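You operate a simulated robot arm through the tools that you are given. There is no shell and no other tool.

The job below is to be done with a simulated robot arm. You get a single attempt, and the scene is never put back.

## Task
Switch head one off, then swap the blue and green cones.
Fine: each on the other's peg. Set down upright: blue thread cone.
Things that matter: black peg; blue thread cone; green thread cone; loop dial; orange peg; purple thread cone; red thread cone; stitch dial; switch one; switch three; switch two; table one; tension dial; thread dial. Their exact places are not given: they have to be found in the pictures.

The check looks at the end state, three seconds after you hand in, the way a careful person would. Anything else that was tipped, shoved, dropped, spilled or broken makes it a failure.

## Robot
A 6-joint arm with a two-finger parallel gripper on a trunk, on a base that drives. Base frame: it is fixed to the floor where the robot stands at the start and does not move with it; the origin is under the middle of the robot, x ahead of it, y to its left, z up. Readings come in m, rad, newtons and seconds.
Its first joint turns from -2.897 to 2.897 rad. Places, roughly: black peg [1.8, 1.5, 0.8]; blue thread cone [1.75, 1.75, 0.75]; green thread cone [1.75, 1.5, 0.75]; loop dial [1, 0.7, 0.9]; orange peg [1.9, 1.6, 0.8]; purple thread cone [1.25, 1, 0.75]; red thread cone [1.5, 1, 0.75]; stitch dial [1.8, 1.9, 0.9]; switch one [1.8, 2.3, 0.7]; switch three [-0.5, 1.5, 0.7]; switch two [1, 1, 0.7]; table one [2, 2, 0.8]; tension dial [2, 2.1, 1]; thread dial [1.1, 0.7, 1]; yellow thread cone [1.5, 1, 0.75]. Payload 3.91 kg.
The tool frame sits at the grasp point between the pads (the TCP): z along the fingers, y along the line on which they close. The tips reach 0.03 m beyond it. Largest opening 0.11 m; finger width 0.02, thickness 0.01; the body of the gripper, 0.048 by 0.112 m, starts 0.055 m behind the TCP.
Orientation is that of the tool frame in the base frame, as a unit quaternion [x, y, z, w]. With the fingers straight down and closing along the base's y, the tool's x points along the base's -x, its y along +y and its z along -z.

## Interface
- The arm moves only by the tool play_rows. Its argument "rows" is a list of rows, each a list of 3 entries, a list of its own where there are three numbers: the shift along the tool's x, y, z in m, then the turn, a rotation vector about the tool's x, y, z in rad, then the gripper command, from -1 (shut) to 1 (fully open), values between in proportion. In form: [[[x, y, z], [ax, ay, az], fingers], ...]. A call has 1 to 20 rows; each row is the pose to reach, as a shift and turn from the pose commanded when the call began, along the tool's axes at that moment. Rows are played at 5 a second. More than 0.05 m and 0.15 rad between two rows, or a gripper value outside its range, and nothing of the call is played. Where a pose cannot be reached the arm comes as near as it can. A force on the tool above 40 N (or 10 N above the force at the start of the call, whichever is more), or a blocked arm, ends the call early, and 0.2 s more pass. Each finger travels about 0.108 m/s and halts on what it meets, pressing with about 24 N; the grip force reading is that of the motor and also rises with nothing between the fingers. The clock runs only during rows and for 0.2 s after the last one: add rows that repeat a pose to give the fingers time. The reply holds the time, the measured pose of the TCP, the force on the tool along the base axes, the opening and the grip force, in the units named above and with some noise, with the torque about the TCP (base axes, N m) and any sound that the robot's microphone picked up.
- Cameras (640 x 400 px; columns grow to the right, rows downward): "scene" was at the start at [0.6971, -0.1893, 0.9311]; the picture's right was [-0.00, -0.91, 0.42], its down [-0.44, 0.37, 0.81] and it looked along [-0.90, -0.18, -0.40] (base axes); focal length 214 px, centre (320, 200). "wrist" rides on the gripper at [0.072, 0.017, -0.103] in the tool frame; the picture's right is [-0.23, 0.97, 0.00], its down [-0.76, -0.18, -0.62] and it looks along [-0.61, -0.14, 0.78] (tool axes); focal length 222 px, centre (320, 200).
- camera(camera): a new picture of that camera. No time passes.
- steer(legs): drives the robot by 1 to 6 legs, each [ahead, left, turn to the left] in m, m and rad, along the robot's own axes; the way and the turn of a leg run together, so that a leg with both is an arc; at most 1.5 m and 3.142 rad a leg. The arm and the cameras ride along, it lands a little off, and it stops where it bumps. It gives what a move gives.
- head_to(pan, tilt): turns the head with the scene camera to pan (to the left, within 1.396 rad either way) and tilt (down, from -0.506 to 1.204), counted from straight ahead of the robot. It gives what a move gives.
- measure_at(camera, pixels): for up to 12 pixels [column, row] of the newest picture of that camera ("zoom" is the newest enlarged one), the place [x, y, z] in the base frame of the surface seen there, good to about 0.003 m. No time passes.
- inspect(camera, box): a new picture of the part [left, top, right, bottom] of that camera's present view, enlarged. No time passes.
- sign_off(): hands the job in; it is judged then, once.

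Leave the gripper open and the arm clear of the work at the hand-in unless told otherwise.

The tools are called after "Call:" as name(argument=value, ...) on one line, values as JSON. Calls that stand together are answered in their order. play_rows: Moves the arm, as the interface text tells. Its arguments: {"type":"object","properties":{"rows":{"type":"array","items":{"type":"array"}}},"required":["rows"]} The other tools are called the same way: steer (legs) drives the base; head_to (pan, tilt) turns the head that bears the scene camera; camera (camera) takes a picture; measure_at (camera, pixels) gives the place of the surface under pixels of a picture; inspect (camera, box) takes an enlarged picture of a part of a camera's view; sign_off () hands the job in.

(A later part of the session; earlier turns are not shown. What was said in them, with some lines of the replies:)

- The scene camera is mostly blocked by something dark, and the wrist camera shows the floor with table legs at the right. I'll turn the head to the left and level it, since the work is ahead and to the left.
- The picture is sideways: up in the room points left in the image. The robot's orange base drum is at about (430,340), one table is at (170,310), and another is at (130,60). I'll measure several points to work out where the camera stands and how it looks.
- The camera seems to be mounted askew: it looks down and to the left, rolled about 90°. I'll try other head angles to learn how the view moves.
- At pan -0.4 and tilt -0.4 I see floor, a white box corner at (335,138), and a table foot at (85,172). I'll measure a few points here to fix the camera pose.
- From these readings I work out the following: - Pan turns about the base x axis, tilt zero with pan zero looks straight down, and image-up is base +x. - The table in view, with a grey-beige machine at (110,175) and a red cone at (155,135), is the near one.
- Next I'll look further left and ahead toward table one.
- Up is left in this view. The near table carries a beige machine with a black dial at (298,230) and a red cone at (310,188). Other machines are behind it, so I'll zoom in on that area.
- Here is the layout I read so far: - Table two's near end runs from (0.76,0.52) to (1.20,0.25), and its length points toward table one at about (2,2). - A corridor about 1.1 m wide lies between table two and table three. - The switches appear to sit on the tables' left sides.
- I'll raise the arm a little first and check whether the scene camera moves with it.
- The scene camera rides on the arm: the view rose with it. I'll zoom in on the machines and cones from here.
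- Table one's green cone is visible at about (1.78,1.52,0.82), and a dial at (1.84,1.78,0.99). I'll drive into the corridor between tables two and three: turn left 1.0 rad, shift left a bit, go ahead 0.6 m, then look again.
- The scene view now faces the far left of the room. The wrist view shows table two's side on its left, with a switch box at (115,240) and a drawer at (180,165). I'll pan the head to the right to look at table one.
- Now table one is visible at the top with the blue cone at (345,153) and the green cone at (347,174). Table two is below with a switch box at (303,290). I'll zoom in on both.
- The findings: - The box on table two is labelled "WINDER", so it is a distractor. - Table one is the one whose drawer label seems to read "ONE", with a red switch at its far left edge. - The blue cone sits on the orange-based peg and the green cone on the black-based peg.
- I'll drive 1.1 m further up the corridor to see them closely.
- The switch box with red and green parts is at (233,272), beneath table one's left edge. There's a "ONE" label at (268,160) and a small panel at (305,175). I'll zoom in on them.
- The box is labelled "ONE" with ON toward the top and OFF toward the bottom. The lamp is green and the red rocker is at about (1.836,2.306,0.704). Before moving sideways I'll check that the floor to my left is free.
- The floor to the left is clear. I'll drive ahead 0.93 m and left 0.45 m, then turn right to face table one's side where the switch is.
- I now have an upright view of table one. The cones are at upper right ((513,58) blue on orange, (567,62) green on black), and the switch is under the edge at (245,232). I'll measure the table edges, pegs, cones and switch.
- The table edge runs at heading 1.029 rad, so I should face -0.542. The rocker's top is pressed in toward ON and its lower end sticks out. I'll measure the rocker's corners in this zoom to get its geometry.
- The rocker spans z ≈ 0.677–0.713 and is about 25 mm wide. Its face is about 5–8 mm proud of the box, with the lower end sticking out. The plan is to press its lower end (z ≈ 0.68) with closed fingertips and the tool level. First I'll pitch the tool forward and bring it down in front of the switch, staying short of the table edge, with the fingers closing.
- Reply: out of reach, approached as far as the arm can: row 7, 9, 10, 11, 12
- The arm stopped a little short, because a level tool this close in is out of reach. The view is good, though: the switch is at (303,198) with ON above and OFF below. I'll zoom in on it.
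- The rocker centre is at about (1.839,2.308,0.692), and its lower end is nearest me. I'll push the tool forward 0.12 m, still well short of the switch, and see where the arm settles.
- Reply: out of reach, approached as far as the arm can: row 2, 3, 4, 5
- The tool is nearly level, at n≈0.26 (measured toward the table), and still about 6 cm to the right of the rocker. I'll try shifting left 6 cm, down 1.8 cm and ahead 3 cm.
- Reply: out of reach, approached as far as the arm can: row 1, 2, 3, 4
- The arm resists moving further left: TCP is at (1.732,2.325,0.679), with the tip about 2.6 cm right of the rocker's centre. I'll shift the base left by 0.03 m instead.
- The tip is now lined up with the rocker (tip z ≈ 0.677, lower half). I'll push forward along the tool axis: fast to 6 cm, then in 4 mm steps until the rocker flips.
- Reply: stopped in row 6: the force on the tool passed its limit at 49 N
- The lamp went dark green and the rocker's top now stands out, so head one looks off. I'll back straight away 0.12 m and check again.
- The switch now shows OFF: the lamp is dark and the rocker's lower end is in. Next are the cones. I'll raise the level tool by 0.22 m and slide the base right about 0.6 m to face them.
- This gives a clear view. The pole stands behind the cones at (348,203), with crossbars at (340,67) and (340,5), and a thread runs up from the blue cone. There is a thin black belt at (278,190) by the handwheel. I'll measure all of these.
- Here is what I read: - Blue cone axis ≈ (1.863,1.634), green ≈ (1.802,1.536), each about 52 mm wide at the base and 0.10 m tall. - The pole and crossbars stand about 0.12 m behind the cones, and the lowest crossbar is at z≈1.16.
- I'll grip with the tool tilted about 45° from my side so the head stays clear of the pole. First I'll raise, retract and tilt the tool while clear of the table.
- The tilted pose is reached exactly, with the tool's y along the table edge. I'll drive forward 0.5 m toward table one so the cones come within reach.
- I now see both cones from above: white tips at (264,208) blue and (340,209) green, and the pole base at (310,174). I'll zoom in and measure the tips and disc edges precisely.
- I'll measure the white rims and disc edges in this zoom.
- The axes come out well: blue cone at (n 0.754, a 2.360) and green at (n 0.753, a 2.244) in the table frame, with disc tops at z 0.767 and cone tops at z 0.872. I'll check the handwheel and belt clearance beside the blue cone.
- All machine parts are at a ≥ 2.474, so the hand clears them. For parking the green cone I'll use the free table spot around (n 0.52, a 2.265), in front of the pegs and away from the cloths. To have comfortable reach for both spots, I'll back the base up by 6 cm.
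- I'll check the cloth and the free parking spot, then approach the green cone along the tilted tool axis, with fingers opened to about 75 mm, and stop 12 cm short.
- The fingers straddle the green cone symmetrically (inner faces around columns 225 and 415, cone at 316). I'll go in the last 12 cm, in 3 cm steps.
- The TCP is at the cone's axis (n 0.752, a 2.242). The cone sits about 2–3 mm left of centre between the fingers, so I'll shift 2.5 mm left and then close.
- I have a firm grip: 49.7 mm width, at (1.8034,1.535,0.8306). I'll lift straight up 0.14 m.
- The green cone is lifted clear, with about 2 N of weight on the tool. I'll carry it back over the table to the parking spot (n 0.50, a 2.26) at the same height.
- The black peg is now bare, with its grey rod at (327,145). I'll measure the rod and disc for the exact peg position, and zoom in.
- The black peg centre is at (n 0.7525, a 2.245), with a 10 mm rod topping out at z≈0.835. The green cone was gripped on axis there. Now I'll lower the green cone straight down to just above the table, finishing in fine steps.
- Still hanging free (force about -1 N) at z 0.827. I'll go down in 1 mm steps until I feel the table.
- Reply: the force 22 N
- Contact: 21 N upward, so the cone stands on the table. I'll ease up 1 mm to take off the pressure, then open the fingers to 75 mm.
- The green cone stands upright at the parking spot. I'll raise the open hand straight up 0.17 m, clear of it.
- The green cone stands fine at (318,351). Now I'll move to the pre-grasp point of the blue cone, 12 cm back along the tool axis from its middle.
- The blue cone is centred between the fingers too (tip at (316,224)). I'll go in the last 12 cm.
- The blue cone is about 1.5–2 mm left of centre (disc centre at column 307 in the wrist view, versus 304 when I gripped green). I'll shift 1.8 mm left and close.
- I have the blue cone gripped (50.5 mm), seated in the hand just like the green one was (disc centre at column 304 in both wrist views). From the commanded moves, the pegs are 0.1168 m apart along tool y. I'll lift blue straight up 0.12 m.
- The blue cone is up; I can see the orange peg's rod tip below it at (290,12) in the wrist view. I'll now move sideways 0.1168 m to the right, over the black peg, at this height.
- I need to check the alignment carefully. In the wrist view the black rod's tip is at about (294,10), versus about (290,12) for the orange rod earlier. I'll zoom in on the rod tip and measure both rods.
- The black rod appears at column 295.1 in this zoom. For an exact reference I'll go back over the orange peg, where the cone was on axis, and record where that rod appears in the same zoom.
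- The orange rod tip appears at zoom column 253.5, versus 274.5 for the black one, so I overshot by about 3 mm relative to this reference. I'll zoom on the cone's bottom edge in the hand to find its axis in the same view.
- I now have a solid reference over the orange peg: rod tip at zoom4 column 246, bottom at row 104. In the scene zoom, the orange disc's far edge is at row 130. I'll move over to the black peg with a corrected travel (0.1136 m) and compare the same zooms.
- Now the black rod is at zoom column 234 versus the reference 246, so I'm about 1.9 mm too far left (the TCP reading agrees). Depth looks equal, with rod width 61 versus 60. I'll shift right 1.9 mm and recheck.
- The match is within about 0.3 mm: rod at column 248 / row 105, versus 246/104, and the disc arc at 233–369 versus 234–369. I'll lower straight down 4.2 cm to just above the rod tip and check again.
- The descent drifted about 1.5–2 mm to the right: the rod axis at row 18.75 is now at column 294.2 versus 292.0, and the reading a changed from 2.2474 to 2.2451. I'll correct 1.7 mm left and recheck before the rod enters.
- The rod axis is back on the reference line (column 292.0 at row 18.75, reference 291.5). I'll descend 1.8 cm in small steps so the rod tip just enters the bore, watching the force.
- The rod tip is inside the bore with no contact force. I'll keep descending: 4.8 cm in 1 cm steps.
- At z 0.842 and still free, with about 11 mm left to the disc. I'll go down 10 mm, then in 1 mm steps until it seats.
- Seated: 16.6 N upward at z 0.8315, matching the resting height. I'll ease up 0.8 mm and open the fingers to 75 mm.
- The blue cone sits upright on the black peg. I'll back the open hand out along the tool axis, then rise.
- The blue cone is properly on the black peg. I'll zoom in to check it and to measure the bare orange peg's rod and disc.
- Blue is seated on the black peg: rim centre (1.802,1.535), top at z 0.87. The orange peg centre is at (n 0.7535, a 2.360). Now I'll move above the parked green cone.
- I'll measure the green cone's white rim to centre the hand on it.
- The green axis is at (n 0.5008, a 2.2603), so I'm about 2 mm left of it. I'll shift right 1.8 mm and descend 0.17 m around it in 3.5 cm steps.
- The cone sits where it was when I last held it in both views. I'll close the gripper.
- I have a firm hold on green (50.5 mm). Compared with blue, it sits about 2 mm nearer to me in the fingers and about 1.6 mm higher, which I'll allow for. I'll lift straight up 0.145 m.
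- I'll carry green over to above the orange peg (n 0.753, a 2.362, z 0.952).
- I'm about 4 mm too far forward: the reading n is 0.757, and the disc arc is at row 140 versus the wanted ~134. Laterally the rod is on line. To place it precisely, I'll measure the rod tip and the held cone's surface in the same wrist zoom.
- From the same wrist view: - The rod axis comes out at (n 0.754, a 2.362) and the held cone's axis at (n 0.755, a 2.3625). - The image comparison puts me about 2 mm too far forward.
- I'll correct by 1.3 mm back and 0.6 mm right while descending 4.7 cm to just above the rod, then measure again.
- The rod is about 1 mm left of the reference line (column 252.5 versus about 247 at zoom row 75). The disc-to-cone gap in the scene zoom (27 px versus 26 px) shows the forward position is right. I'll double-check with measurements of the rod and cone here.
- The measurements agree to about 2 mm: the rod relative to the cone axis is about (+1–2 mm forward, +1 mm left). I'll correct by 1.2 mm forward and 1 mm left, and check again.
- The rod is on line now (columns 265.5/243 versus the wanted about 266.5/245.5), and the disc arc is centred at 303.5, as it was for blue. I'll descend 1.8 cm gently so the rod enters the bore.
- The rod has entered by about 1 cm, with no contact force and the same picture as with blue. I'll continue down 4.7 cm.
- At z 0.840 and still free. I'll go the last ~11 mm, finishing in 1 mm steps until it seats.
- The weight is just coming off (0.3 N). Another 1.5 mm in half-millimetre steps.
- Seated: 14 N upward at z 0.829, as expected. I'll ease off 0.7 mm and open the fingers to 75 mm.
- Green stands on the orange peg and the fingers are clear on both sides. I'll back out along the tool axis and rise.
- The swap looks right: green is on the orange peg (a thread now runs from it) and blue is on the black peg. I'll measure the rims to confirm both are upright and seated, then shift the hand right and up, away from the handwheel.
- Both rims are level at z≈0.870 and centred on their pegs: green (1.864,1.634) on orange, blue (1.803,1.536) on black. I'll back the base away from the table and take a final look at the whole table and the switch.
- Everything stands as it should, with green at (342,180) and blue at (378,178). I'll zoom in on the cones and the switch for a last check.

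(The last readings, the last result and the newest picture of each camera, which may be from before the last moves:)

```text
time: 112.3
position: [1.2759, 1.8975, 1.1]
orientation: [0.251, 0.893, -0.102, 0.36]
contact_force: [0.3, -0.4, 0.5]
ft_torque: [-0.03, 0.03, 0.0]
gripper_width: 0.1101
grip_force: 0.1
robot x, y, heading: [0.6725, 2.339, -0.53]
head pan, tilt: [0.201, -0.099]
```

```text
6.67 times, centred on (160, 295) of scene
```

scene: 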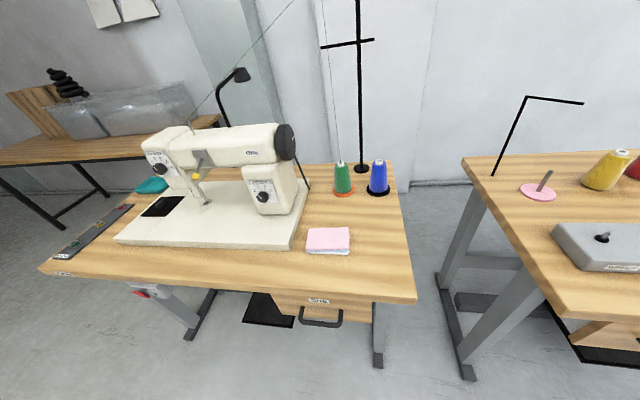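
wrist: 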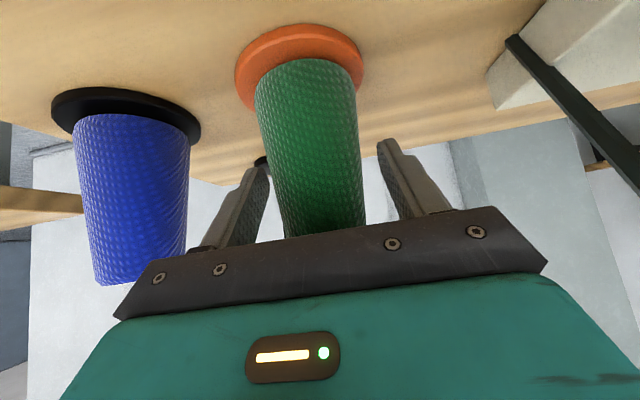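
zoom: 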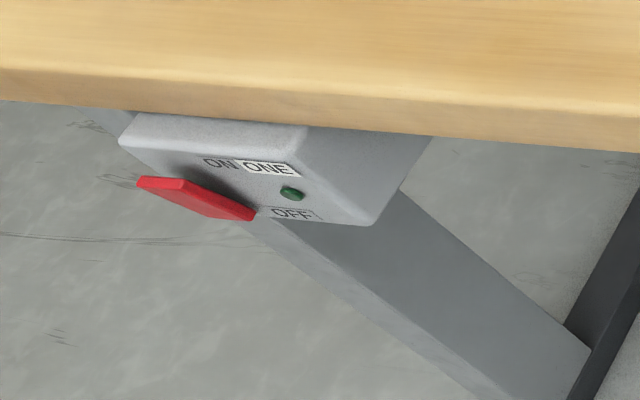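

Switch ONE is off: the lamp is dark, with the rocker's top out and OFF side in. Green is upright on the orange peg and blue is upright on the black peg. The cloths, dials and everything else are undisturbed, and the gripper is open and clear. I'm handing in.

Call:
sign_off()

```text
The job is handed in.
```

Head one is switched off and the blue and green cones are swapped. The job is handed in, and I haven't seen the check's verdict.

- **Switch one:** it is set to OFF. The lamp is dark and the rocker's OFF end is pressed in.
- **Blue cone:** it stands upright and fully seated on the black peg, moved there directly from the orange one.
- **Green cone:** it stands upright on the orange peg. I parked it on a clear spot of table one while blue was moved.
- **Thread:** the thread that ran up from the blue cone disappeared when I lifted it. A green thread now runs up from the green cone on the orange peg.

In the last pictures nothing else on table one looked disturbed. I handed in with the gripper open and the robot backed about half a metre away from the table.
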